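You operate a simulated robot arm through the tools that you are given. There is no shell and no other tool.

You are at the controls of a simulated robot arm. One attempt, no reset.

## Task
Check the yellow jack lead on the tone box at level 2 and tag it pass or fail.
Fine: pass if it reads clear; leave it plugged in, level back at zero; the other tags stay on the rail.

The check looks at the end state, three seconds after you hand in, the way a careful person would. Anything else that was tipped, shoved, dropped, spilled or broken makes it a failure.

## Robot
A 7-joint arm with a fingered hand, fixed in place. Base frame: the origin is on the floor under the middle of its stand, x ahead of it, y to its left, z up. Lengths are in mm, angles in degrees, forces in N, time in s.
It reaches about 1228 mm from its shoulder. Its first joint turns from -115.0 to 115.0 degrees. Payload 5 kg.
The TCP is the grasp point between the finger pads, 32 mm short of the fingertips. In the tool frame z runs along the fingers and y along their closing line. The gripper opens to 160 mm; its body begins 89 mm behind the TCP. The gripper is a hand of 4 fingers: y runs from the thumb to the fingers, the wrist lies at [0, 0, -267] in the tool frame.
Orientation is that of the tool frame in the base frame, as [roll, pitch, yaw] about the fixed x, y, z axes, in that order (R = Rz(yaw) Ry(pitch) Rx(roll)). With the fingers straight down and closing along the base's y, the tool's x points along the base's -x, its y along +y and its z along -z.

## Interface
- The arm moves only by the tool arm_command. Its argument "moves" is one flat list of numbers, 6 for each row, row after row: the shift along the tool's x, y, z in mm, then the turn, a rotation vector about the tool's x, y, z in rad. In form: [dx, dy, dz, rx, ry, rz, dx, dy, dz, rx, ry, rz, ...]. A call has 1 to 20 rows; each row shifts and turns the commanded pose from where the row before left it, along the tool's axes as they then stand. A row lasts 0.2 s, in which the tool goes at most 50 mm and 8.6 degrees; a call with a longer step from one row to the next is refused whole. A pose out of reach is approached as far as the arm can. The call stops where the force on the tool passes 90 N (or 10 N more than at its start, if that is more) or the arm is blocked; 0.2 s more then pass. In this call time passes only in rows, and 0.2 s behind the last. The reply holds the time, the measured pose of the TCP, the force on the tool along the base axes, the opening and the grip force, in the units named above and with some noise, with the torque about the TCP (base axes, N m) and any sound that the robot's microphone picked up.
- Cameras (640 x 400 px; columns grow to the right, rows downward): "scene" is fixed at [63.3, 652.3, 1476.2]; the picture's right is [-0.57, -0.82, 0.00], its down [-0.33, 0.23, -0.92] and it looks along [0.75, -0.52, -0.40] (base axes); focal length 308 px, centre (320, 200). "wrist" rides on the gripper at [80, -4, -114] in the tool frame; the picture's right is [0.05, 1.00, 0.00], its down [-0.82, 0.04, -0.58] and it looks along [-0.58, 0.03, 0.82] (tool axes); focal length 265 px, centre (320, 200). There is no depth. A picture from a camera that has moved, and an enlarged one, comes with that camera's place and axes in the base frame and with its lens. The place of the scene camera against the robot may be out by one fixed shift of up to 18 mm in any direction.
- snapshot(camera): a new picture of that camera. The clock stands still meanwhile.
- move_column(by): slides the trunk up (or, below 0, down) by that many mm; the arm rides with it, the base frame stays. It gives what a move gives, with no picture.
- move_fingers(finger1, finger2, finger3, thumb_bend): sets how far each is bent, from 0 (flat) to 1 (curled in); at 0.3 the hand is open as for a grip, at 0.7 the pads meet at the TCP. One left out holds its place. A second passes; each finger stops where it meets its share of the squeeze, and holds until it gets a number again. It is the only way to open and close the hand. It gives what a move gives, with no picture; readings hold the bend of each and the force on the fingers (four entries, about 0 where the hand has none), thumb and palm.
- inspect(camera, box): a new picture of the part [left, top, right, bottom] of that camera's present view, enlarged. The clock stands still meanwhile.
- sign_off(): hands the job in; it is judged then, once.

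Places have to be worked out from the pictures, the camera data and where the tool is seen. Open the gripper and draw the arm clear of the work before you hand the job in, unless the task says otherwise.

The tools are called after "Request:" by a JSON object that holds its "method" and its "body". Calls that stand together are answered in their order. arm_command: Moves the arm, as the interface text tells. Its arguments: {"type":"object","properties":{"moves":{"type":"array"}},"required":["moves"]} The other tools are called the same way: move_column (by) moves the trunk up or down; move_fingers (finger1, finger2, finger3, thumb_bend) moves the fingers one by one; snapshot (camera) takes a picture; inspect (camera, box) takes an enlarged picture of a part of a camera's view; sign_off () hands the job in.

At the start:

```text
t: 0.0
eef_pos: [627.3, -113.2, 1271.6]
tcp_rot: [-180.0, 0.0, 180.0]
contact_force: [-0.4, 0.6, -0.2]
torque: [-0.02, -0.01, 0.04]
width: 159.6
gripper_force: 0.0
shape: jaw
bend: [0.3, 0.3, 0.3, 0.3]
finger forces: [0.0, 0.0, 0.1, 0.1, 0.1, 0.0]
trunk travel left (down, up): [-700.0, 290.0]
```

scene: 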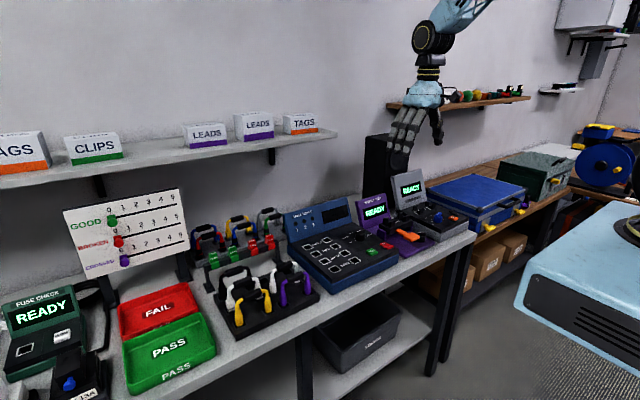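
wrist: 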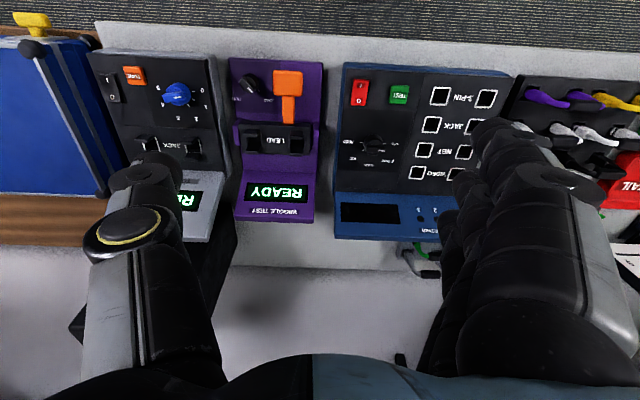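

I start by looking closer at the bench: the devices, the lead rack, the tag rail, before moving anything.

Request:
{"method": "inspect", "body": {"camera": "scene", "box": [180, 190, 340, 340]}}

Request:
{"method": "inspect", "body": {"camera": "scene", "box": [280, 160, 480, 300]}}

Request:
{"method": "inspect", "body": {"camera": "scene", "box": [0, 180, 220, 400]}}

Request:
{"method": "inspect", "body": {"camera": "wrist", "box": [80, 30, 340, 240]}}

```text
2.67 times, centred on (260, 265) of scene
camera zoom: at [63.3, 652.3, 1476.2], right [-0.57, -0.82, 0.0], down [-0.33, 0.23, -0.92], along [0.75, -0.52, -0.4], focal length 822 px, centre (480, 27)
```

zoom: 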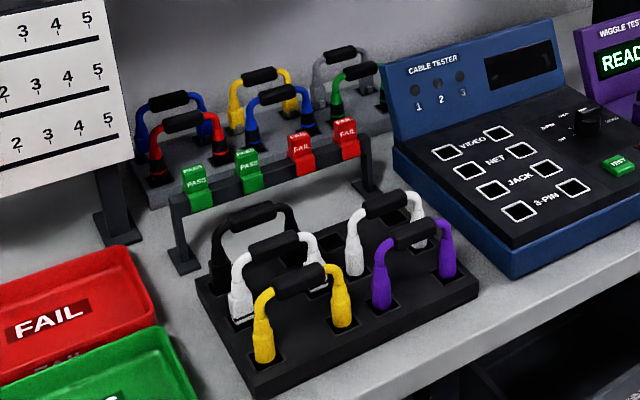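

```text
2.86 times, centred on (380, 230) of scene
camera zoom: at [63.3, 652.3, 1476.2], right [-0.57, -0.82, 0.0], down [-0.33, 0.23, -0.92], along [0.75, -0.52, -0.4], focal length 881 px, centre (149, 114)
```

zoom: 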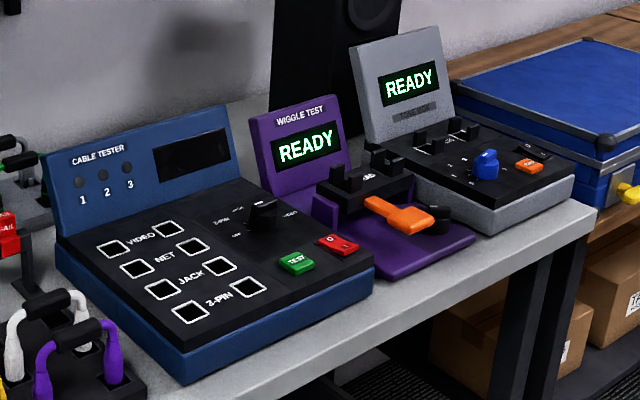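

```text
1.82 times, centred on (110, 290) of scene
camera zoom: at [63.3, 652.3, 1476.2], right [-0.57, -0.82, 0.0], down [-0.33, 0.23, -0.92], along [0.75, -0.52, -0.4], focal length 561 px, centre (702, 36)
```

zoom: 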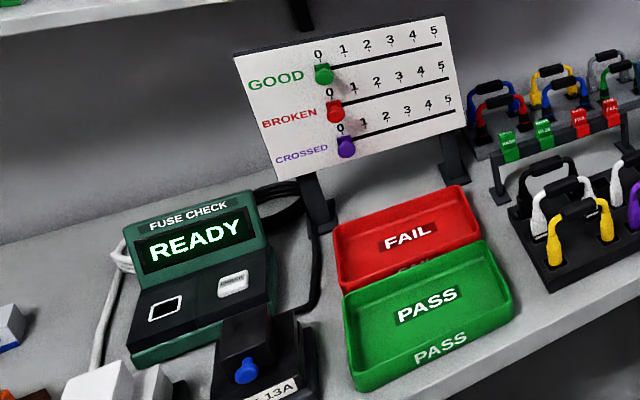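

```text
1.90 times, centred on (210, 135) of wrist
camera zoom: at [547.0, -118.7, 1385.0], right [-0.05, 1.0, 0.0], down [0.82, 0.04, 0.58], along [0.58, 0.03, -0.82], focal length 506 px, centre (530, 324)
```

zoom: 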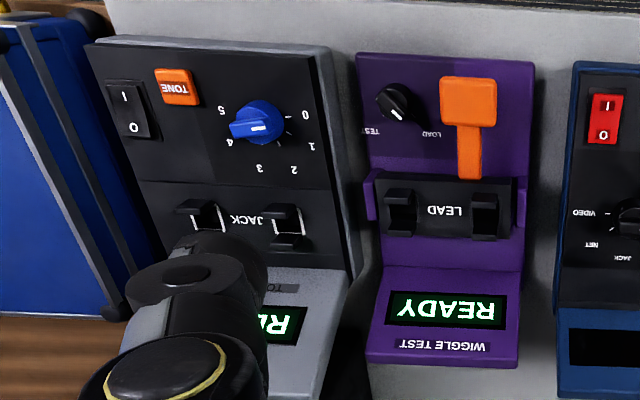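

The bench shows the tone box (grey, READY) on the right at about y=-330, and two lead racks plus the tag rail to the left. I move the hand left at its present height to look down at the racks.

Request:
{"method": "arm_command", "body": {"moves": [0, 40, 0, 0, 0, 0, 0, 40, 0, 0, 0, 0, 0, 40, 0, 0, 0, 0, 0, 40, 0, 0, 0, 0, 0, 40, 0, 0, 0, 0, 0, 40, 0, 0, 0, 0, 0, 40, 0, 0, 0, 0, 0, 40, 0, 0, 0, 0, 0, 40, 0, 0, 0, 0, 0, 40, 0, 0, 0, 0]}}

Request:
{"method": "snapshot", "body": {"camera": "wrist"}}

Request:
{"method": "snapshot", "body": {"camera": "scene"}}

```text
t: 2.2
eef_pos: [627.8, 288.5, 1273.7]
tcp_rot: [179.9, 0.0, -180.0]
contact_force: [-0.7, -0.1, -0.7]
torque: [-0.02, 0.03, 0.0]
width: 159.7
gripper_force: 0.1
shape: jaw
bend: [0.3, 0.3, 0.3, 0.3]
finger forces: [0.1, 0.1, 0.1, 0.1, 0.0, 0.1]
trunk travel left (down, up): [-700.0, 290.0]
```

```text
taken
camera wrist: at [546.8, 283.1, 1386.0], right [-0.05, 1.0, 0.0], down [0.82, 0.04, 0.58], along [0.58, 0.03, -0.82], focal length 265 px, centre (320, 200)
```

wrist: 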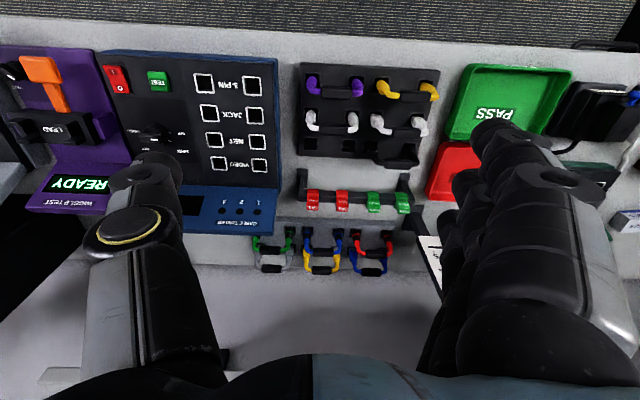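

```text
taken
```

scene: 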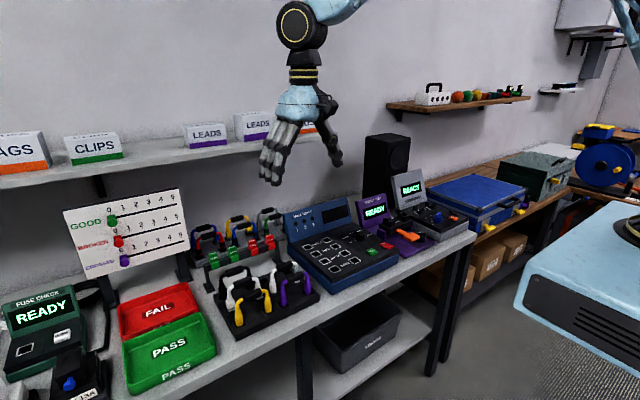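

Request:
{"method": "inspect", "body": {"camera": "wrist", "box": [285, 50, 445, 170]}}

Request:
{"method": "inspect", "body": {"camera": "wrist", "box": [235, 160, 435, 290]}}

Request:
{"method": "inspect", "body": {"camera": "scene", "box": [190, 200, 290, 270]}}

Request:
{"method": "inspect", "body": {"camera": "scene", "box": [205, 250, 325, 340]}}

```text
3.33 times, centred on (365, 110) of wrist
camera zoom: at [546.8, 283.1, 1386.0], right [-0.05, 1.0, 0.0], down [0.82, 0.04, 0.58], along [0.58, 0.03, -0.82], focal length 885 px, centre (170, 500)
```

zoom: 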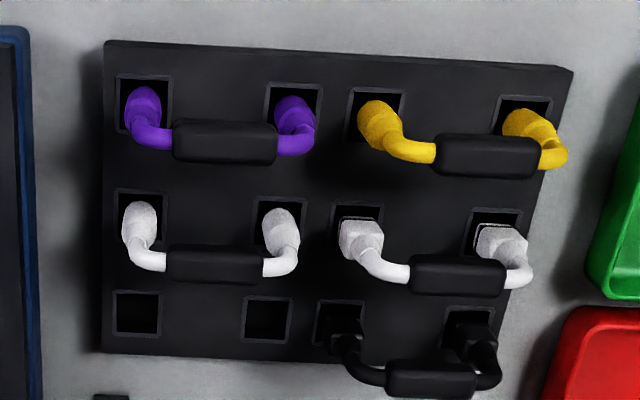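

```text
3.08 times, centred on (335, 225) of wrist
camera zoom: at [546.8, 283.1, 1386.0], right [-0.05, 1.0, 0.0], down [0.82, 0.04, 0.58], along [0.58, 0.03, -0.82], focal length 817 px, centre (274, 123)
```

zoom: 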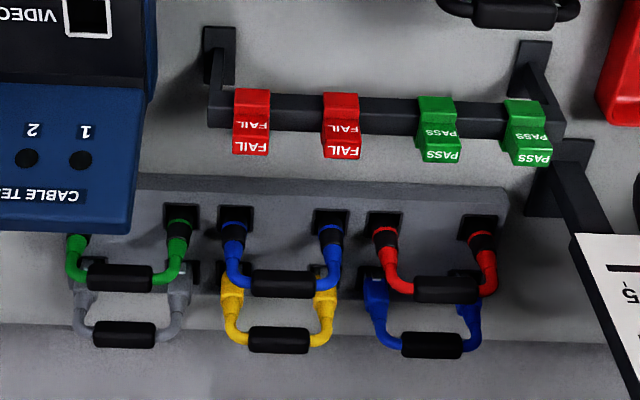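

```text
5.71 times, centred on (240, 235) of scene
camera zoom: at [63.3, 652.3, 1476.2], right [-0.57, -0.82, 0.0], down [-0.33, 0.23, -0.92], along [0.75, -0.52, -0.4], focal length 1762 px, centre (777, 0)
```

zoom: 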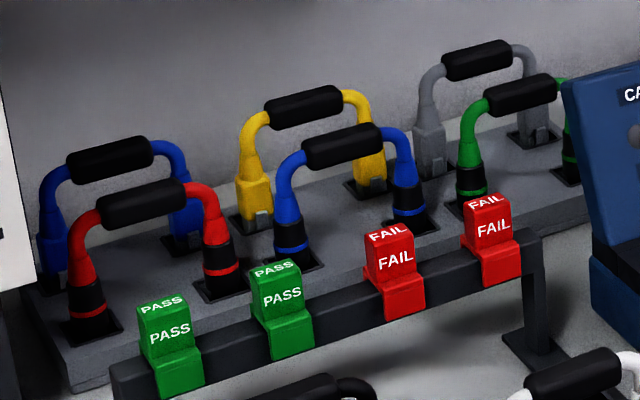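

```text
4.44 times, centred on (265, 295) of scene
camera zoom: at [63.3, 652.3, 1476.2], right [-0.57, -0.82, 0.0], down [-0.33, 0.23, -0.92], along [0.75, -0.52, -0.4], focal length 1371 px, centre (564, -222)
```

zoom: 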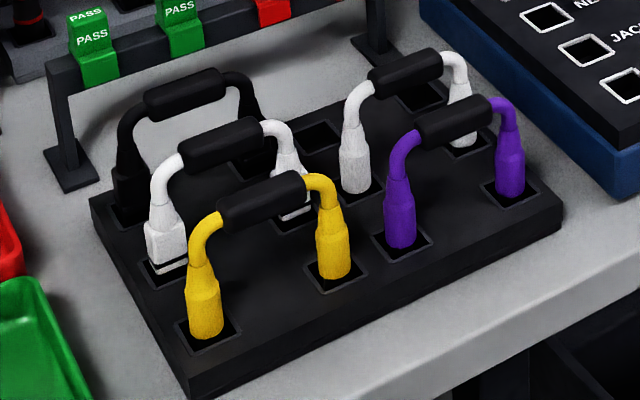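

The yellow lead in the front rack has the tapered jack-type ends, while the rear yellow one has clip ends and is a net lead. So I judge the target to be the front yellow one at about (652, 444). Next I go back to the tone box for a closer look at its sockets, knob and switch.

Request:
{"method": "arm_command", "body": {"moves": [6, -46, 0, 0, 0, 0, 6, -46, 0, 0, 0, 0, 6, -46, 0, 0, 0, 0, 6, -46, 0, 0, 0, 0, 6, -46, 0, 0, 0, 0, 6, -46, 0, 0, 0, 0, 6, -46, 0, 0, 0, 0, 6, -46, 0, 0, 0, 0, 6, -46, 0, 0, 0, 0, 6, -46, 0, 0, 0, 0, 6, -46, 0, 0, 0, 0, 6, -46, 0, 0, 0, 0, 6, -46, 0, 0, 0, 0, 0, -20, 40, 0, 0, 0, 0, 0, 40, 0, 0, 0, 0, 0, 40, 0, 0, 0]}}

Request:
{"method": "snapshot", "body": {"camera": "wrist"}}

```text
t: 5.6
eef_pos: [551.3, -333.3, 1151.1]
tcp_rot: [-179.9, 0.0, -179.9]
contact_force: [0.8, -0.1, 0.0]
torque: [-0.04, 0.05, -0.01]
width: 159.8
gripper_force: 0.0
shape: jaw
bend: [0.3, 0.3, 0.3, 0.3]
finger forces: [0.0, 0.0, 0.0, 0.1, 0.1, 0.1]
trunk travel left (down, up): [-700.0, 290.0]
```

```text
taken
camera wrist: at [469.4, -338.4, 1264.1], right [-0.05, 1.0, 0.0], down [0.82, 0.04, 0.58], along [0.58, 0.03, -0.82], focal length 265 px, centre (320, 200)
```

wrist: 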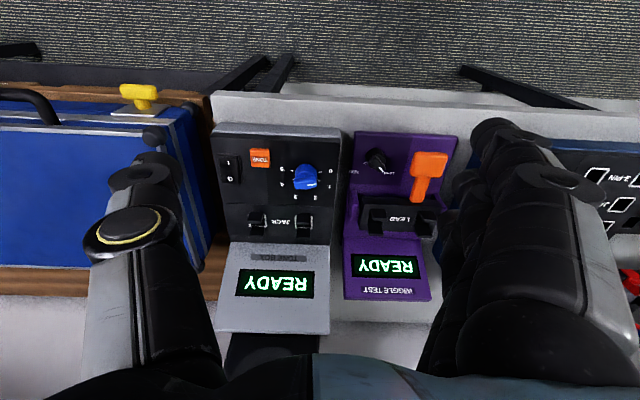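

Request:
{"method": "inspect", "body": {"camera": "wrist", "box": [205, 115, 345, 205]}}

Request:
{"method": "inspect", "body": {"camera": "wrist", "box": [205, 190, 345, 340]}}

Request:
{"method": "inspect", "body": {"camera": "scene", "box": [380, 165, 480, 250]}}

```text
4.44 times, centred on (275, 160) of wrist
camera zoom: at [469.4, -338.4, 1264.1], right [-0.05, 1.0, 0.0], down [0.82, 0.04, 0.58], along [0.58, 0.03, -0.82], focal length 1180 px, centre (520, 378)
```

zoom: 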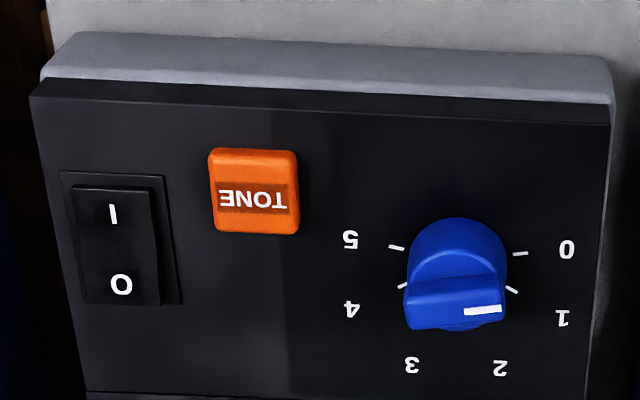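

```text
2.67 times, centred on (275, 265) of wrist
camera zoom: at [469.4, -338.4, 1264.1], right [-0.05, 1.0, 0.0], down [0.82, 0.04, 0.58], along [0.58, 0.03, -0.82], focal length 708 px, centre (440, 27)
```

zoom: 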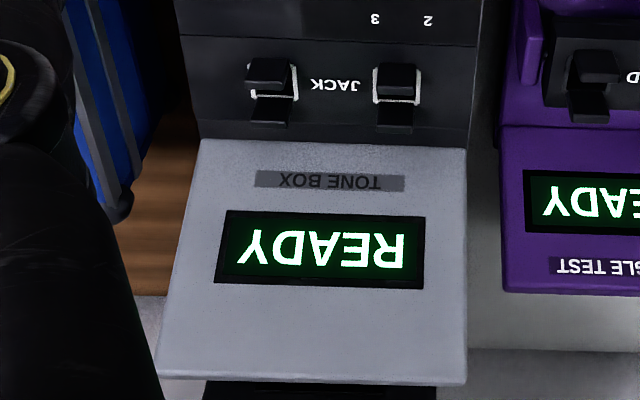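

```text
4.71 times, centred on (430, 208) of scene
camera zoom: at [63.3, 652.3, 1476.2], right [-0.57, -0.82, 0.0], down [-0.33, 0.23, -0.92], along [0.75, -0.52, -0.4], focal length 1451 px, centre (-198, 165)
```

zoom: 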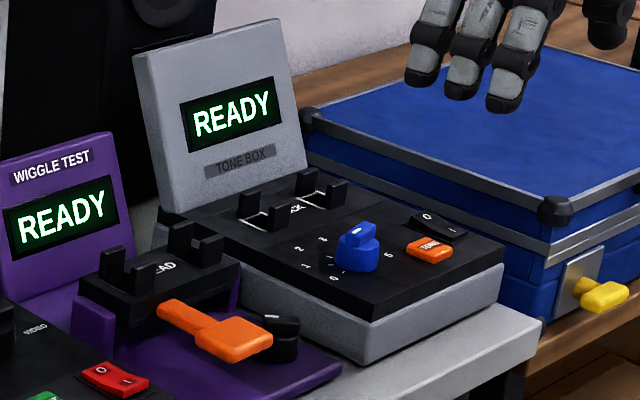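

The tone box reads READY, with the level knob at about 0. Its two jack holders are in a row along y, about the same spacing as the lead's plugs. I turn the hand 90° so the thumb is on the far side and it closes along x, then go back toward the lead rack.

Request:
{"method": "arm_command", "body": {"moves": [0, 0, 0, 0, 0, -0.1309, 0, 0, 0, 0, 0, -0.1309, 0, 0, 0, 0, 0, -0.1309, 0, 0, 0, 0, 0, -0.1309, 0, 0, 0, 0, 0, -0.1309, 0, 0, 0, 0, 0, -0.1309, 0, 0, 0, 0, 0, -0.1309, 0, 0, 0, 0, 0, -0.1309, 0, 0, 0, 0, 0, -0.1309, 0, 0, 0, 0, 0, -0.1309, 0, 0, 0, 0, 0, -0.1309, 0, 0, 0, 0, 0, -0.1309]}}

Request:
{"method": "snapshot", "body": {"camera": "wrist"}}

```text
t: 8.2
eef_pos: [548.5, -332.1, 1152.0]
tcp_rot: [-179.9, 0.1, -90.2]
contact_force: [0.4, -0.9, 0.7]
torque: [0.02, -0.03, -0.01]
width: 160.0
gripper_force: 0.1
shape: jaw
bend: [0.3, 0.3, 0.3, 0.3]
finger forces: [0.0, 0.0, 0.0, 0.0, 0.0, 0.1]
trunk travel left (down, up): [-700.0, 290.0]
```

```text
taken
camera wrist: at [552.4, -414.9, 1264.8], right [-1.0, -0.05, 0.0], down [-0.04, 0.81, 0.58], along [-0.03, 0.58, -0.82], focal length 265 px, centre (320, 200)
```

wrist: 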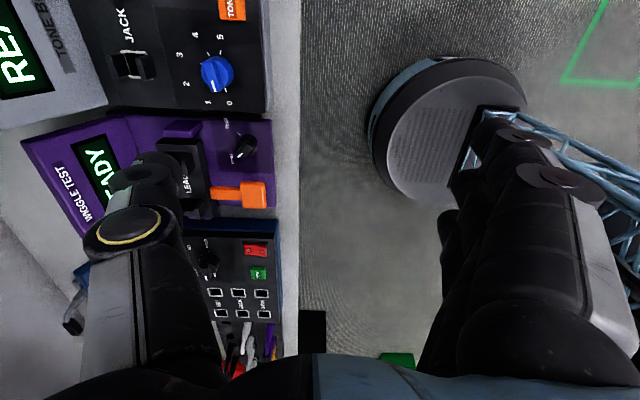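

The rotation worked, with the thumb now on the far side. I move over to the lead rack: base +y about 650, +x about 100.

Request:
{"method": "arm_command", "body": {"moves": [-46, -7, 0, 0, 0, 0, -46, -7, 0, 0, 0, 0, -46, -7, 0, 0, 0, 0, -46, -7, 0, 0, 0, 0, -46, -7, 0, 0, 0, 0, -46, -7, 0, 0, 0, 0, -46, -7, 0, 0, 0, 0, -46, -7, 0, 0, 0, 0, -46, -7, 0, 0, 0, 0, -46, -7, 0, 0, 0, 0, -46, -7, 0, 0, 0, 0, -46, -7, 0, 0, 0, 0, -46, -7, 0, 0, 0, 0, -46, -7, 0, 0, 0, 0]}}

Request:
{"method": "snapshot", "body": {"camera": "wrist"}}

Request:
{"method": "snapshot", "body": {"camera": "scene"}}

```text
t: 11.2
eef_pos: [644.0, 312.1, 1153.5]
tcp_rot: [-180.0, -0.1, -90.0]
contact_force: [-0.4, 0.2, -0.9]
torque: [-0.02, 0.02, -0.02]
width: 159.8
gripper_force: 0.0
shape: jaw
bend: [0.3, 0.3, 0.3, 0.3]
finger forces: [0.0, 0.0, 0.0, 0.1, 0.1, 0.0]
trunk travel left (down, up): [-700.0, 290.0]
```

```text
taken
camera wrist: at [647.2, 230.3, 1265.2], right [-1.0, -0.05, 0.0], down [-0.04, 0.82, 0.58], along [-0.03, 0.58, -0.82], focal length 265 px, centre (320, 200)
```

wrist: 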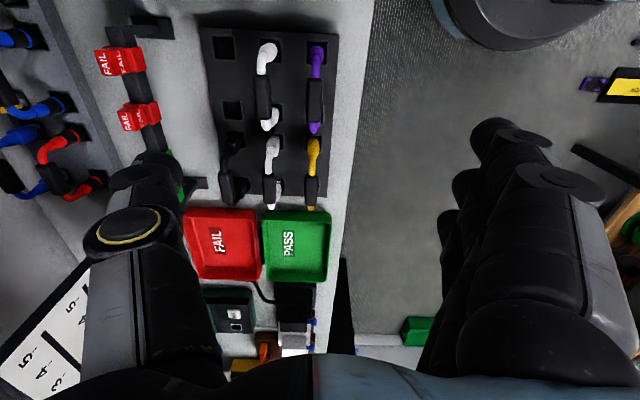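

```text
taken
```

scene: 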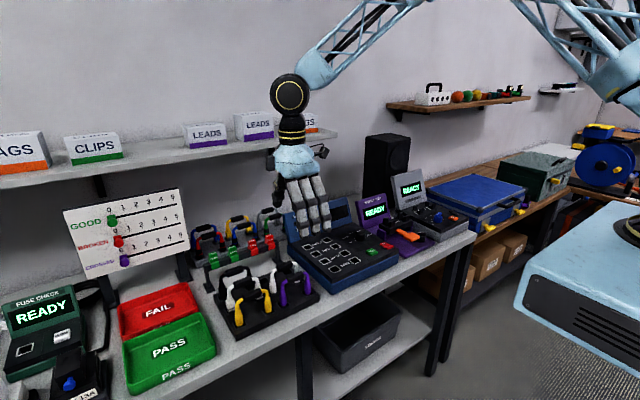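

Request:
{"method": "inspect", "body": {"camera": "wrist", "box": [190, 20, 350, 220]}}

Request:
{"method": "inspect", "body": {"camera": "wrist", "box": [250, 120, 340, 215]}}

```text
2.00 times, centred on (270, 120) of wrist
camera zoom: at [647.2, 230.3, 1265.2], right [-1.0, -0.05, 0.0], down [-0.04, 0.82, 0.58], along [-0.03, 0.58, -0.82], focal length 531 px, centre (420, 360)
```

zoom: 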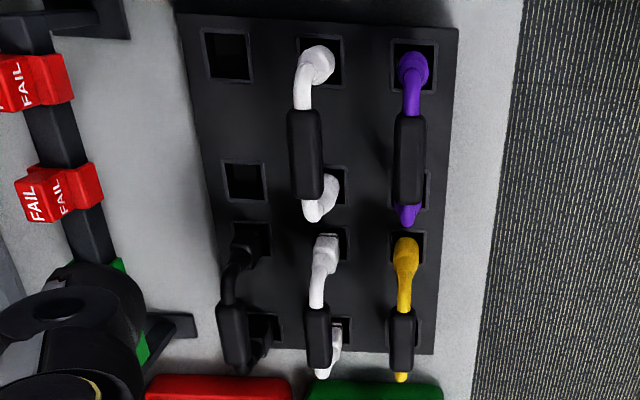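

```text
4.21 times, centred on (295, 168) of wrist
camera zoom: at [647.2, 230.3, 1265.2], right [-1.0, -0.05, 0.0], down [-0.04, 0.82, 0.58], along [-0.03, 0.58, -0.82], focal length 1118 px, centre (425, 337)
```

zoom: 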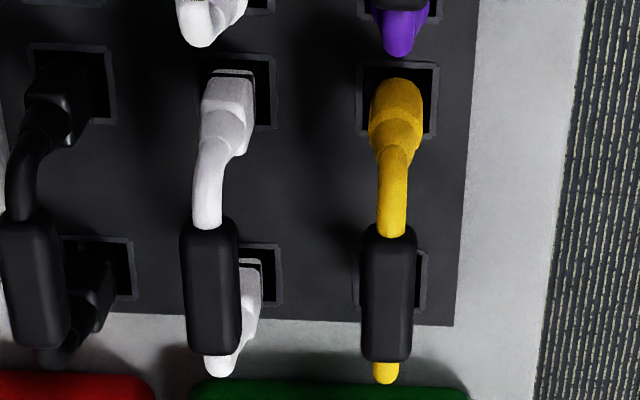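

The yellow handle comes out at about (649, 443, 936), with a white neighbour handle 62 mm further in x. I pre-shape the hand to a narrower opening, the thumb closer to the centre line, and check how it looks.

Request:
{"method": "move_fingers", "body": {"finger1": 0.5, "finger2": 0.5, "finger3": 0.5, "thumb_bend": 0.6}}

Request:
{"method": "snapshot", "body": {"camera": "wrist"}}

Request:
{"method": "inspect", "body": {"camera": "scene", "box": [240, 120, 360, 250]}}

```text
t: 12.2
eef_pos: [643.9, 309.9, 1153.5]
tcp_rot: [-180.0, -0.1, -90.0]
contact_force: [-0.2, 0.2, 0.6]
torque: [-0.01, 0.0, -0.01]
width: 72.9
gripper_force: 0.1
shape: fingers
bend: [0.5, 0.5, 0.5, 0.6]
finger forces: [0.1, 0.0, 0.0, 0.0, 0.0, 0.1]
trunk travel left (down, up): [-700.0, 290.0]
```

```text
taken
camera wrist: at [647.0, 228.3, 1265.6], right [-1.0, -0.05, 0.0], down [-0.04, 0.82, 0.58], along [-0.03, 0.58, -0.82], focal length 265 px, centre (320, 200)
```

wrist: 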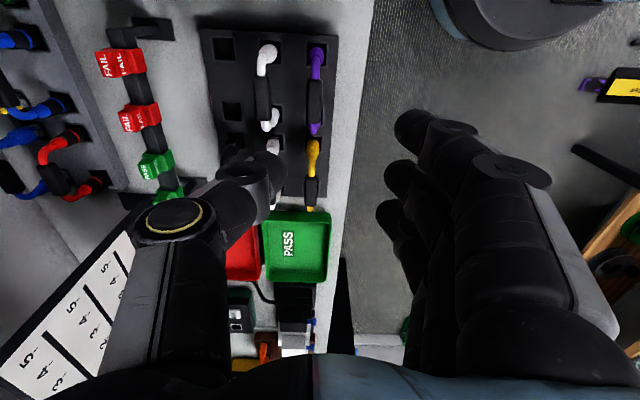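

```text
3.08 times, centred on (300, 185) of scene
camera zoom: at [63.3, 652.3, 1476.2], right [-0.57, -0.82, 0.0], down [-0.33, 0.23, -0.92], along [0.75, -0.52, -0.4], focal length 949 px, centre (382, 246)
```

zoom: 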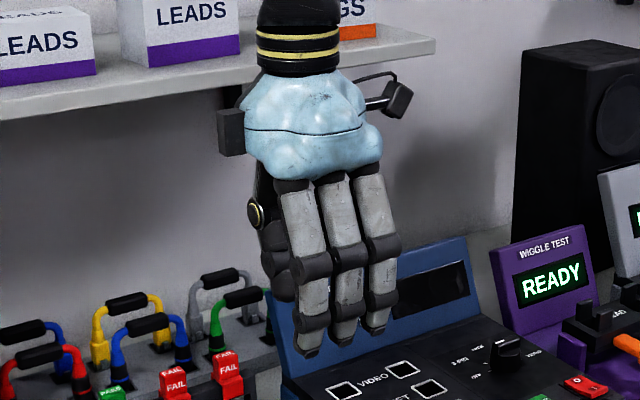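

The opening now reads 73 mm, with the thumb pad about 20 mm from the centre line, which should fit the gap to the white lead. I move over the yellow handle and go down to just above it, then look.

Request:
{"method": "arm_command", "body": {"moves": [-44, -0.5, 0, 0, 0, 0, -44, -0.5, 0, 0, 0, 0, -43, 0, 0, 0, 0, 0, 0, 0, 40, 0, 0, 0, 0, 0, 40, 0, 0, 0, 0, 0, 40, 0, 0, 0]}}

Request:
{"method": "snapshot", "body": {"camera": "wrist"}}

Request:
{"method": "inspect", "body": {"camera": "scene", "box": [180, 160, 340, 340]}}

```text
t: 13.6
eef_pos: [647.6, 445.3, 1030.7]
tcp_rot: [-179.9, 0.0, -90.0]
contact_force: [0.0, -0.1, 0.2]
torque: [-0.03, 0.04, -0.02]
width: 72.5
gripper_force: 0.1
shape: fingers
bend: [0.5, 0.5, 0.5, 0.6]
finger forces: [0.0, 0.0, 0.1, 0.1, 0.1, 0.0]
trunk travel left (down, up): [-700.0, 290.0]
```

```text
taken
camera wrist: at [650.4, 363.4, 1143.7], right [-1.0, -0.05, 0.0], down [-0.04, 0.82, 0.58], along [-0.03, 0.58, -0.82], focal length 265 px, centre (320, 200)
```

wrist: 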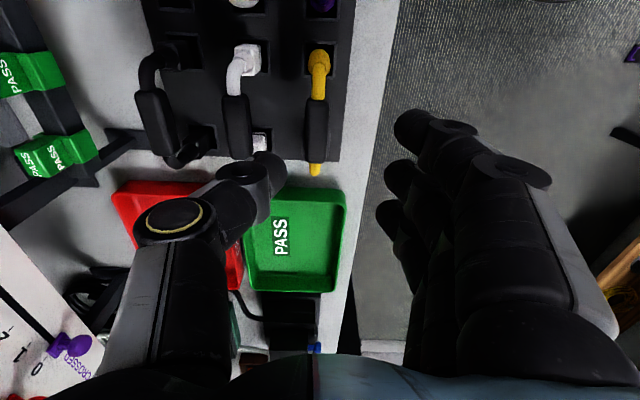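

```text
2.22 times, centred on (260, 250) of scene
camera zoom: at [63.3, 652.3, 1476.2], right [-0.57, -0.82, 0.0], down [-0.33, 0.23, -0.92], along [0.75, -0.52, -0.4], focal length 685 px, centre (453, 89)
```

zoom: 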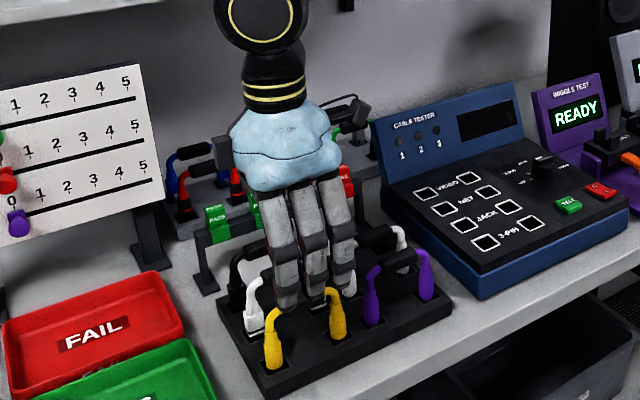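

The handle still computes to (649.6, 441, 936) and the thumb will pass between it and the white handle with about 5 mm each side. I make a small correction and go down to about z=952, then look again.

Request:
{"method": "arm_command", "body": {"moves": [3.5, 2, 0, 0, 0, 0, 0, 0, 25, 0, 0, 0, 0, 0, 25, 0, 0, 0, 0, 0, 15, 0, 0, 0, 0, 0, 14, 0, 0, 0]}}

Request:
{"method": "snapshot", "body": {"camera": "wrist"}}

Request:
{"method": "inspect", "body": {"camera": "scene", "box": [200, 220, 320, 340]}}

```text
t: 14.8
eef_pos: [646.5, 442.3, 952.1]
tcp_rot: [-179.9, 0.0, -89.9]
contact_force: [-0.3, 0.2, -0.4]
torque: [0.01, -0.01, -0.02]
width: 72.8
gripper_force: 0.0
shape: fingers
bend: [0.5, 0.5, 0.5, 0.6]
finger forces: [0.0, 0.1, 0.0, 0.0, 0.1, 0.0]
trunk travel left (down, up): [-700.0, 290.0]
```

```text
taken
camera wrist: at [649.5, 360.2, 1065.4], right [-1.0, -0.05, 0.0], down [-0.04, 0.82, 0.58], along [-0.03, 0.58, -0.82], focal length 265 px, centre (320, 200)
```

wrist: 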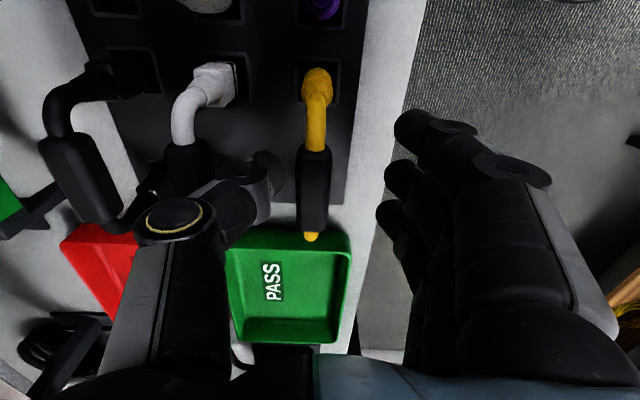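

```text
3.33 times, centred on (260, 280) of scene
camera zoom: at [63.3, 652.3, 1476.2], right [-0.57, -0.82, 0.0], down [-0.33, 0.23, -0.92], along [0.75, -0.52, -0.4], focal length 1028 px, centre (520, -67)
```

zoom: 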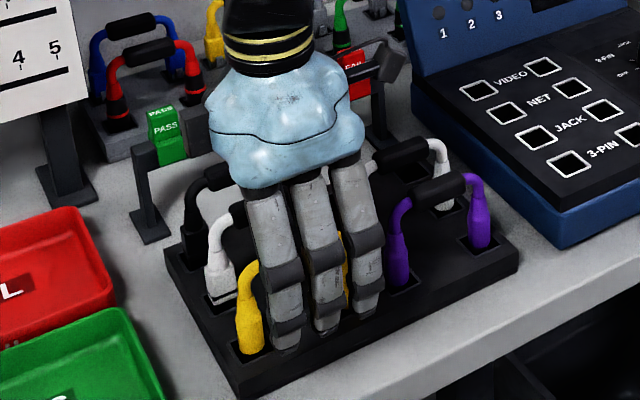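

The handle is between thumb and fingers and no contact is felt. I go down a further 13 mm so the pads are at the handle's height.

Request:
{"method": "arm_command", "body": {"moves": [0, 0, 7, 0, 0, 0, 0, 0, 6, 0, 0, 0]}}

Request:
{"method": "move_fingers", "body": {"finger1": 0.6, "finger2": 0.6, "finger3": 0.6, "thumb_bend": 0.63}}

Request:
{"method": "snapshot", "body": {"camera": "wrist"}}

```text
t: 15.4
eef_pos: [646.9, 440.0, 939.0]
tcp_rot: [179.9, -0.1, -90.0]
contact_force: [-0.4, -0.6, 0.2]
torque: [-0.01, -0.05, 0.03]
width: 72.7
gripper_force: 0.1
shape: fingers
bend: [0.5, 0.5, 0.5, 0.6]
finger forces: [0.1, 0.1, 0.0, 0.0, 0.0, 0.0]
trunk travel left (down, up): [-700.0, 290.0]
```

```text
t: 16.4
eef_pos: [646.3, 440.7, 938.5]
tcp_rot: [-180.0, 0.0, -90.0]
contact_force: [0.8, 0.1, -0.2]
torque: [0.03, -0.01, 0.01]
width: 48.7
gripper_force: 0.1
shape: fingers
bend: [0.6, 0.6, 0.6, 0.63]
finger forces: [0.0, 0.1, 0.1, 0.0, 0.0, 0.0]
trunk travel left (down, up): [-700.0, 290.0]
```

```text
taken
camera wrist: at [649.5, 359.7, 1052.1], right [-1.0, -0.05, 0.0], down [-0.04, 0.82, 0.58], along [-0.03, 0.58, -0.82], focal length 265 px, centre (320, 200)
```

wrist: 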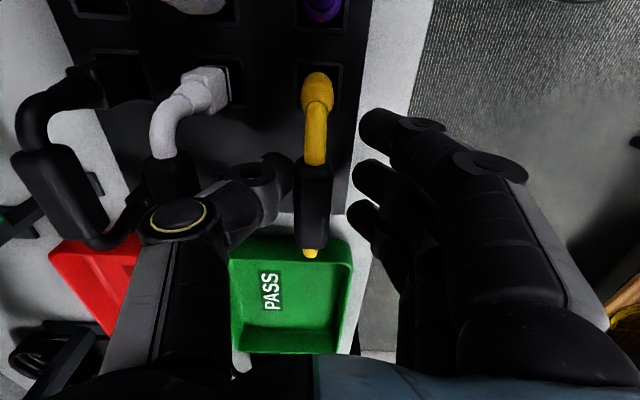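

The handle sits centred in y, about 3 mm toward the thumb in x. I shift 3 mm toward the thumb and close the hand.

Request:
{"method": "arm_command", "body": {"moves": [0, -3, 0, 0, 0, 0]}}

Request:
{"method": "move_fingers", "body": {"finger1": 0.75, "finger2": 0.75, "finger3": 0.75, "thumb_bend": 0.75}}

Request:
{"method": "snapshot", "body": {"camera": "wrist"}}

Request:
{"method": "inspect", "body": {"camera": "scene", "box": [200, 220, 320, 340]}}

```text
t: 16.8
eef_pos: [649.5, 440.0, 939.3]
tcp_rot: [179.9, -0.1, -90.0]
contact_force: [0.2, -0.3, 0.1]
torque: [-0.02, 0.0, 0.01]
width: 49.1
gripper_force: 0.0
shape: fingers
bend: [0.6, 0.6, 0.6, 0.63]
finger forces: [0.0, 0.0, 0.0, 0.0, 0.0, 0.0]
trunk travel left (down, up): [-700.0, 290.0]
```

```text
t: 17.8
eef_pos: [649.1, 440.8, 938.8]
tcp_rot: [180.0, 0.0, -90.1]
contact_force: [-4.0, -0.5, -2.7]
torque: [-0.03, 0.3, 0.02]
width: 20.9
gripper_force: 12.6
shape: fingers
bend: [0.72, 0.72, 0.72, 0.73]
finger forces: [6.5, 0.1, 6.4, 0.0, 11.7, 0.1]
trunk travel left (down, up): [-700.0, 290.0]
```

```text
taken
camera wrist: at [652.3, 359.2, 1052.0], right [-1.0, -0.05, 0.0], down [-0.04, 0.82, 0.58], along [-0.03, 0.58, -0.82], focal length 265 px, centre (320, 200)
```

wrist: 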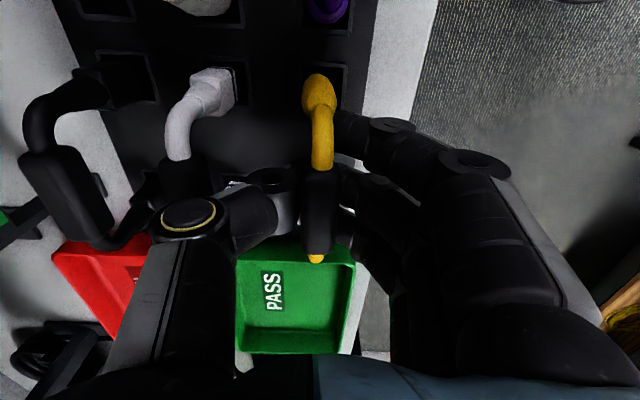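

```text
3.33 times, centred on (260, 280) of scene
camera zoom: at [63.3, 652.3, 1476.2], right [-0.57, -0.82, 0.0], down [-0.33, 0.23, -0.92], along [0.75, -0.52, -0.4], focal length 1028 px, centre (520, -67)
```

zoom: 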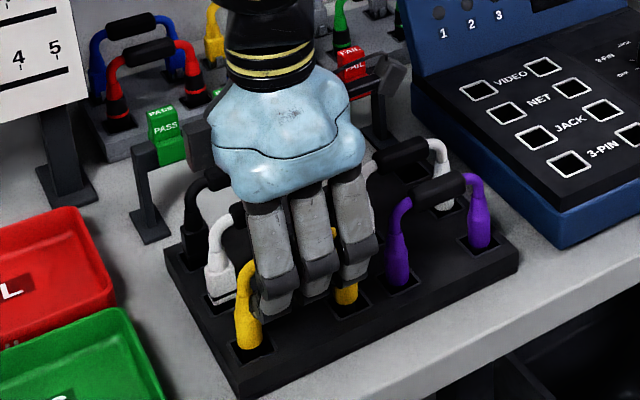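

The grip reads 12.6 N on the handle. I lift slowly, straight up, and check that the plugs leave the rack cleanly.

Request:
{"method": "arm_command", "body": {"moves": [0, 0, -6, 0, 0, 0, 0, 0, -8, 0, 0, 0, 0, 0, -10, 0, 0, 0, 0, 0, -12, 0, 0, 0, 0, 0, -14, 0, 0, 0]}}

Request:
{"method": "snapshot", "body": {"camera": "wrist"}}

Request:
{"method": "inspect", "body": {"camera": "scene", "box": [200, 200, 320, 340]}}

```text
t: 19.0
eef_pos: [651.7, 438.7, 991.2]
tcp_rot: [179.9, 0.0, -90.0]
contact_force: [0.1, 0.1, -1.1]
torque: [0.01, 0.01, 0.02]
width: 16.9
gripper_force: 0.6
shape: fingers
bend: [0.75, 0.72, 0.75, 0.74]
finger forces: [0.4, 0.0, 0.4, 0.0, 0.6, 0.0]
trunk travel left (down, up): [-700.0, 290.0]
```

```text
taken
camera wrist: at [654.5, 357.6, 1103.7], right [-1.0, -0.05, 0.0], down [-0.04, 0.82, 0.58], along [-0.03, 0.58, -0.82], focal length 265 px, centre (320, 200)
```

wrist: 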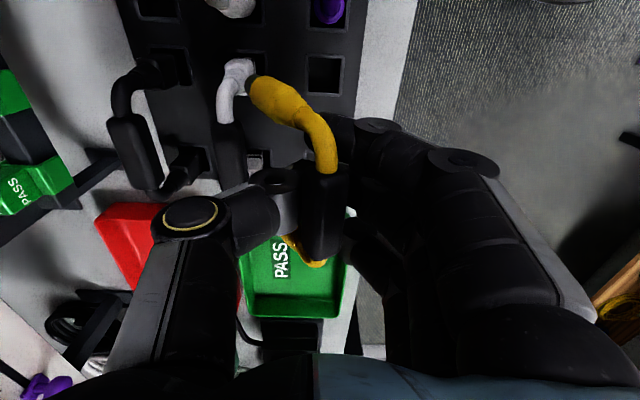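

```text
2.86 times, centred on (260, 270) of scene
camera zoom: at [63.3, 652.3, 1476.2], right [-0.57, -0.82, 0.0], down [-0.33, 0.23, -0.92], along [0.75, -0.52, -0.4], focal length 881 px, centre (491, 0)
```

zoom: 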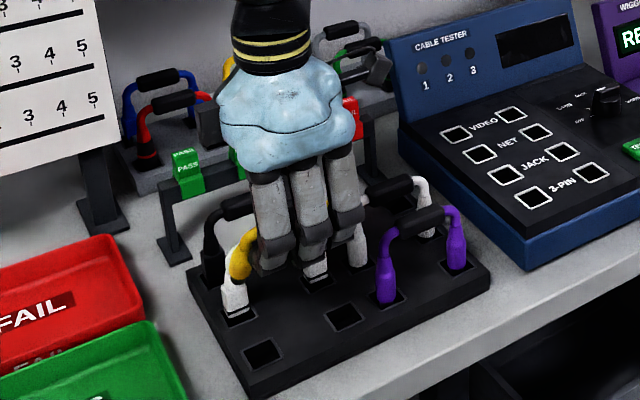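

The lead is out of the rack, but it swung in the grip (plugs toward the wall) and the grip reads only 0.6 N since the fingers reached their set bend. I look closely before tightening.

Request:
{"method": "inspect", "body": {"camera": "wrist", "box": [180, 50, 440, 290]}}

Request:
{"method": "inspect", "body": {"camera": "scene", "box": [230, 230, 310, 310]}}

```text
1.67 times, centred on (310, 170) of wrist
camera zoom: at [654.5, 357.6, 1103.7], right [-1.0, -0.05, 0.0], down [-0.04, 0.82, 0.58], along [-0.03, 0.58, -0.82], focal length 442 px, centre (337, 250)
```

zoom: 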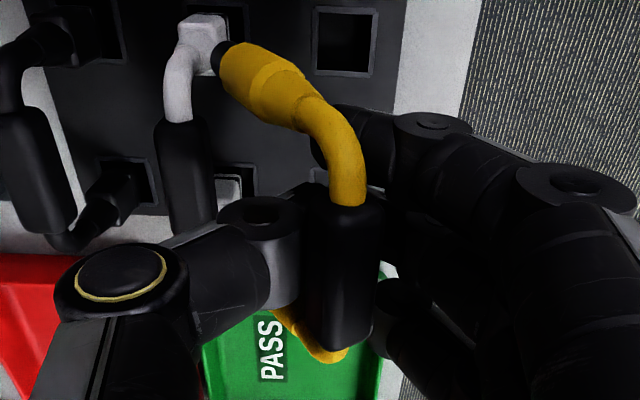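

```text
5.00 times, centred on (270, 270) of scene
camera zoom: at [63.3, 652.3, 1476.2], right [-0.57, -0.82, 0.0], down [-0.33, 0.23, -0.92], along [0.75, -0.52, -0.4], focal length 1542 px, centre (570, -150)
```

zoom: 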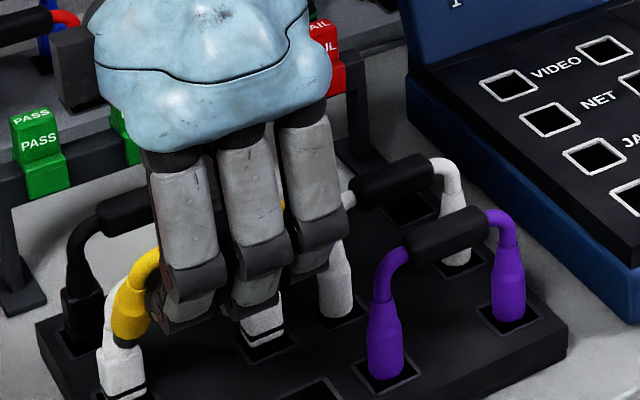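

The lead is tilted about 30° in the hand with the plugs toward the wall, but the handle is lying flat on the finger pads. I tighten the grip in small steps before moving on.

Request:
{"method": "move_fingers", "body": {"finger1": 0.79, "finger2": 0.79, "finger3": 0.79, "thumb_bend": 0.77}}

Request:
{"method": "snapshot", "body": {"camera": "wrist"}}

```text
t: 20.0
eef_pos: [651.3, 439.2, 989.5]
tcp_rot: [-179.9, -0.1, -90.0]
contact_force: [0.4, -0.4, -0.5]
torque: [0.0, 0.02, 0.01]
width: 16.4
gripper_force: 0.4
shape: fingers
bend: [0.79, 0.73, 0.79, 0.74]
finger forces: [0.5, 0.0, 0.6, 0.0, 0.5, 0.0]
trunk travel left (down, up): [-700.0, 290.0]
```

```text
taken
camera wrist: at [654.5, 358.0, 1103.2], right [-1.0, -0.05, 0.0], down [-0.04, 0.82, 0.58], along [-0.03, 0.58, -0.82], focal length 265 px, centre (320, 200)
```

wrist: 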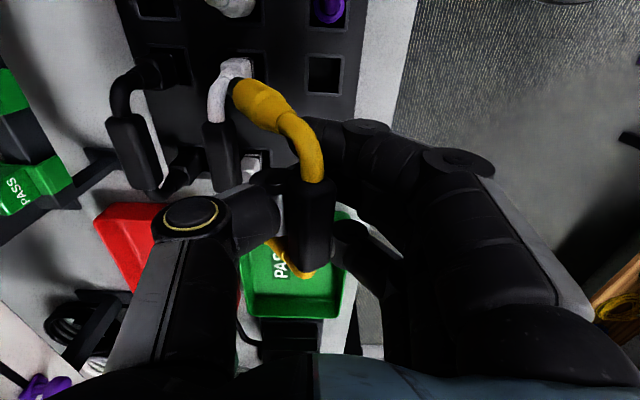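

Request:
{"method": "inspect", "body": {"camera": "wrist", "box": [220, 60, 420, 290]}}

Request:
{"method": "inspect", "body": {"camera": "scene", "box": [235, 235, 305, 305]}}

```text
1.74 times, centred on (320, 175) of wrist
camera zoom: at [654.5, 358.0, 1103.2], right [-1.0, -0.05, 0.0], down [-0.04, 0.82, 0.58], along [-0.03, 0.58, -0.82], focal length 462 px, centre (320, 244)
```

zoom: 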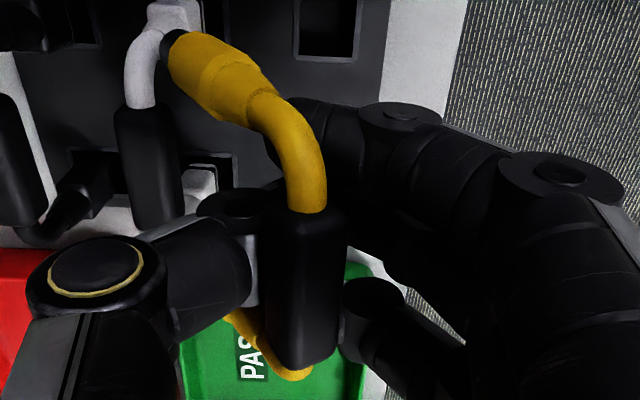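

```text
5.71 times, centred on (270, 270) of scene
camera zoom: at [63.3, 652.3, 1476.2], right [-0.57, -0.82, 0.0], down [-0.33, 0.23, -0.92], along [0.75, -0.52, -0.4], focal length 1762 px, centre (606, -200)
```

zoom: 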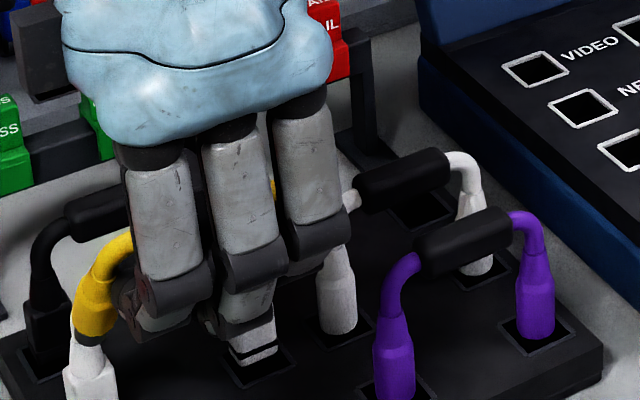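

The handle has ridden up into the closed cage of thumb and middle finger (their tips meet under it), and fingers 1 and 3 are pushing the legs outward, which causes the tilt. I ease fingers 1 and 3 back so the lead swings to hang vertically on thumb and finger 2.

Request:
{"method": "move_fingers", "body": {"finger1": 0.73, "finger3": 0.73}}

Request:
{"method": "inspect", "body": {"camera": "wrist", "box": [220, 60, 420, 290]}}

```text
t: 21.0
eef_pos: [651.1, 439.0, 990.3]
tcp_rot: [-180.0, 0.0, -90.0]
contact_force: [0.2, 0.4, 0.7]
torque: [-0.02, 0.0, 0.0]
width: 17.4
gripper_force: 0.4
shape: fingers
bend: [0.73, 0.73, 0.73, 0.74]
finger forces: [0.5, 0.0, 0.6, 0.0, 0.1, 0.0]
trunk travel left (down, up): [-700.0, 290.0]
```

```text
1.74 times, centred on (320, 175) of wrist
camera zoom: at [654.5, 358.0, 1103.2], right [-1.0, -0.05, 0.0], down [-0.04, 0.82, 0.58], along [-0.03, 0.58, -0.82], focal length 462 px, centre (320, 244)
```

zoom: 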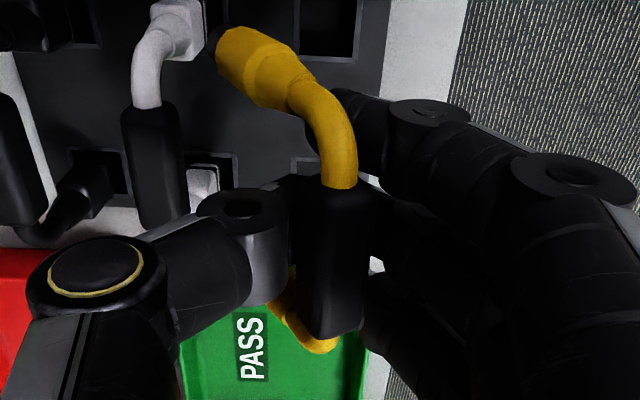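

Request:
{"method": "move_fingers", "body": {"finger1": 0.68, "finger3": 0.68}}

Request:
{"method": "inspect", "body": {"camera": "wrist", "box": [220, 60, 420, 290]}}

Request:
{"method": "inspect", "body": {"camera": "scene", "box": [225, 225, 305, 305]}}

```text
t: 22.0
eef_pos: [651.9, 439.1, 989.7]
tcp_rot: [-180.0, 0.0, -90.0]
contact_force: [-0.2, 0.5, -1.3]
torque: [0.02, 0.03, 0.01]
width: 22.9
gripper_force: 0.5
shape: fingers
bend: [0.68, 0.73, 0.68, 0.74]
finger forces: [0.1, 0.0, 0.1, 0.0, 0.1, 0.1]
trunk travel left (down, up): [-700.0, 290.0]
```

```text
1.74 times, centred on (320, 175) of wrist
camera zoom: at [654.5, 358.0, 1103.2], right [-1.0, -0.05, 0.0], down [-0.04, 0.82, 0.58], along [-0.03, 0.58, -0.82], focal length 462 px, centre (320, 244)
```

zoom: 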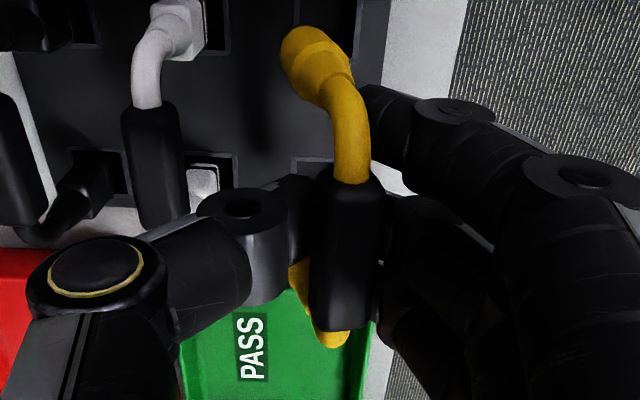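

```text
5.00 times, centred on (265, 265) of scene
camera zoom: at [63.3, 652.3, 1476.2], right [-0.57, -0.82, 0.0], down [-0.33, 0.23, -0.92], along [0.75, -0.52, -0.4], focal length 1542 px, centre (595, -125)
```

zoom: 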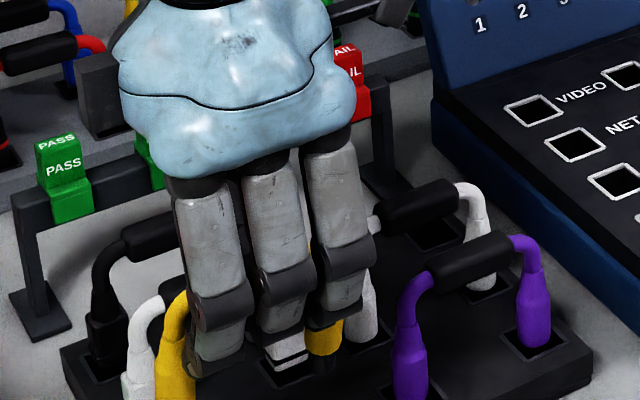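

The lead is swinging back toward vertical and stays caged on thumb and finger 2. I ease fingers 1 and 3 further.

Request:
{"method": "move_fingers", "body": {"finger1": 0.6, "finger3": 0.6}}

Request:
{"method": "inspect", "body": {"camera": "wrist", "box": [220, 60, 420, 290]}}

Request:
{"method": "inspect", "body": {"camera": "scene", "box": [225, 225, 305, 305]}}

```text
t: 23.0
eef_pos: [651.8, 438.7, 991.6]
tcp_rot: [-180.0, -0.1, -90.0]
contact_force: [-0.4, -0.1, -0.9]
torque: [-0.01, -0.02, 0.0]
width: 33.4
gripper_force: 0.0
shape: fingers
bend: [0.6, 0.73, 0.6, 0.74]
finger forces: [0.0, 0.0, 0.1, 0.0, 0.0, 0.0]
trunk travel left (down, up): [-700.0, 290.0]
```

```text
1.74 times, centred on (320, 175) of wrist
camera zoom: at [654.5, 358.0, 1103.2], right [-1.0, -0.05, 0.0], down [-0.04, 0.82, 0.58], along [-0.03, 0.58, -0.82], focal length 462 px, centre (320, 244)
```

zoom: 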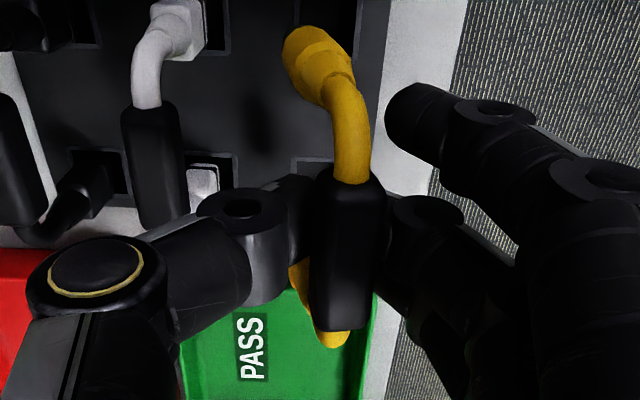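

```text
5.00 times, centred on (265, 265) of scene
camera zoom: at [63.3, 652.3, 1476.2], right [-0.57, -0.82, 0.0], down [-0.33, 0.23, -0.92], along [0.75, -0.52, -0.4], focal length 1542 px, centre (595, -125)
```

zoom: 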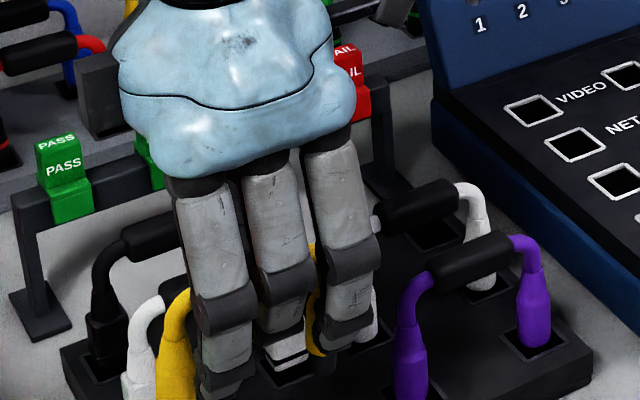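

The lead now hangs freely and nearly vertical (about 10° off) from thumb and finger 2. I lift it gently well clear and check that it stays in place.

Request:
{"method": "arm_command", "body": {"moves": [0, 0, -4, 0, 0, 0, 0, 0, -8, 0, 0, 0, 0, 0, -12, 0, 0, 0, 0, 0, -15, 0, 0, 0, 0, 0, -15, 0, 0, 0, 0, 0, -15, 0, 0, 0, 0, 0, -15, 0, 0, 0, 0, 0, -15, 0, 0, 0, 0, 0, -12, 0, 0, 0, 0, 0, -8, 0, 0, 0, 0, 0, -4, 0, 0, 0]}}

Request:
{"method": "inspect", "body": {"camera": "wrist", "box": [220, 60, 420, 290]}}

Request:
{"method": "inspect", "body": {"camera": "scene", "box": [200, 160, 320, 320]}}

```text
t: 25.4
eef_pos: [650.7, 441.5, 1112.3]
tcp_rot: [-180.0, -0.1, -90.0]
contact_force: [-0.5, 0.0, -1.2]
torque: [0.02, 0.02, 0.01]
width: 33.4
gripper_force: 0.2
shape: fingers
bend: [0.6, 0.73, 0.6, 0.74]
finger forces: [0.1, 0.0, 0.0, 0.0, 0.0, 0.1]
trunk travel left (down, up): [-700.0, 290.0]
```

```text
1.74 times, centred on (320, 175) of wrist
camera zoom: at [653.0, 359.7, 1225.3], right [-1.0, -0.05, 0.0], down [-0.04, 0.82, 0.58], along [-0.03, 0.58, -0.82], focal length 462 px, centre (320, 244)
```

zoom: 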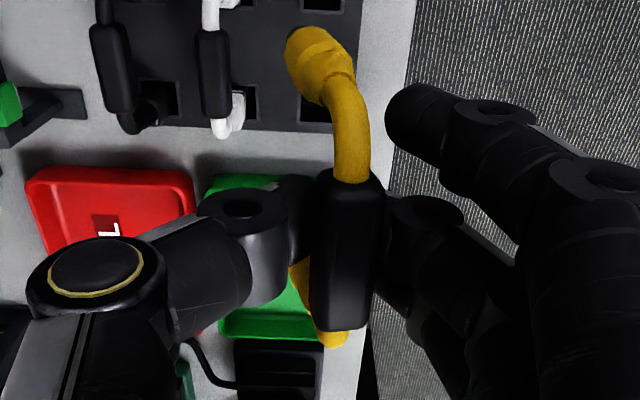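

```text
2.50 times, centred on (260, 240) of scene
camera zoom: at [63.3, 652.3, 1476.2], right [-0.57, -0.82, 0.0], down [-0.33, 0.23, -0.92], along [0.75, -0.52, -0.4], focal length 771 px, centre (470, 100)
```

zoom: 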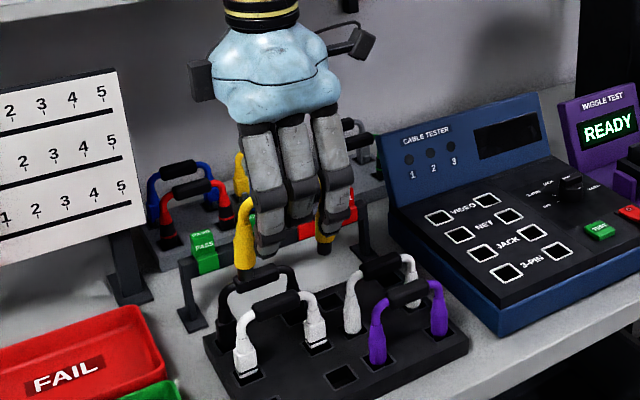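

The lead rides steadily. I carry it across at this height toward the tone box at moderate speed.

Request:
{"method": "arm_command", "body": {"moves": [6, 0, 0, 0, 0, 0, 12, 0, 0, 0, 0, 0, 18, 0, 0, 0, 0, 0, 24, 0, 0, 0, 0, 0, 26, 0, 0, 0, 0, 0, 26, 0, 0, 0, 0, 0, 26, 0, 0, 0, 0, 0, 26, 0, 0, 0, 0, 0, 26, 0, 0, 0, 0, 0, 26, 0, 0, 0, 0, 0, 26, 0, 0, 0, 0, 0, 26, 0, 0, 0, 0, 0, 26, 0, 0, 0, 0, 0, 26, 0, 0, 0, 0, 0, 26, 0, 0, 0, 0, 0, 26, 0, 0, 0, 0, 0, 24, 0, 0, 0, 0, 0, 18, 0, 0, 0, 0, 0, 12, 0, 0, 0, 0, 0, 6, 0, 0, 0, 0, 0]}}

Request:
{"method": "snapshot", "body": {"camera": "wrist"}}

```text
t: 29.6
eef_pos: [650.4, 6.2, 1114.0]
tcp_rot: [-180.0, 0.0, -90.1]
contact_force: [0.8, -0.1, 0.1]
torque: [0.0, 0.01, -0.02]
width: 33.8
gripper_force: 0.1
shape: fingers
bend: [0.6, 0.73, 0.6, 0.74]
finger forces: [0.0, 0.1, 0.0, 0.0, 0.0, 0.1]
trunk travel left (down, up): [-700.0, 290.0]
```

```text
taken
camera wrist: at [653.8, -74.8, 1225.7], right [-1.0, -0.05, 0.0], down [-0.04, 0.82, 0.58], along [-0.03, 0.58, -0.82], focal length 265 px, centre (320, 200)
```

wrist: 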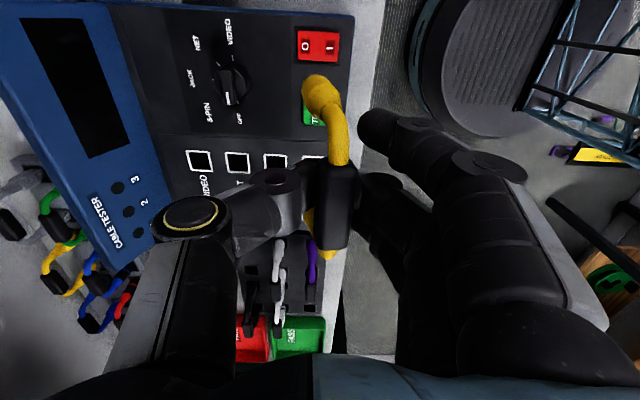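

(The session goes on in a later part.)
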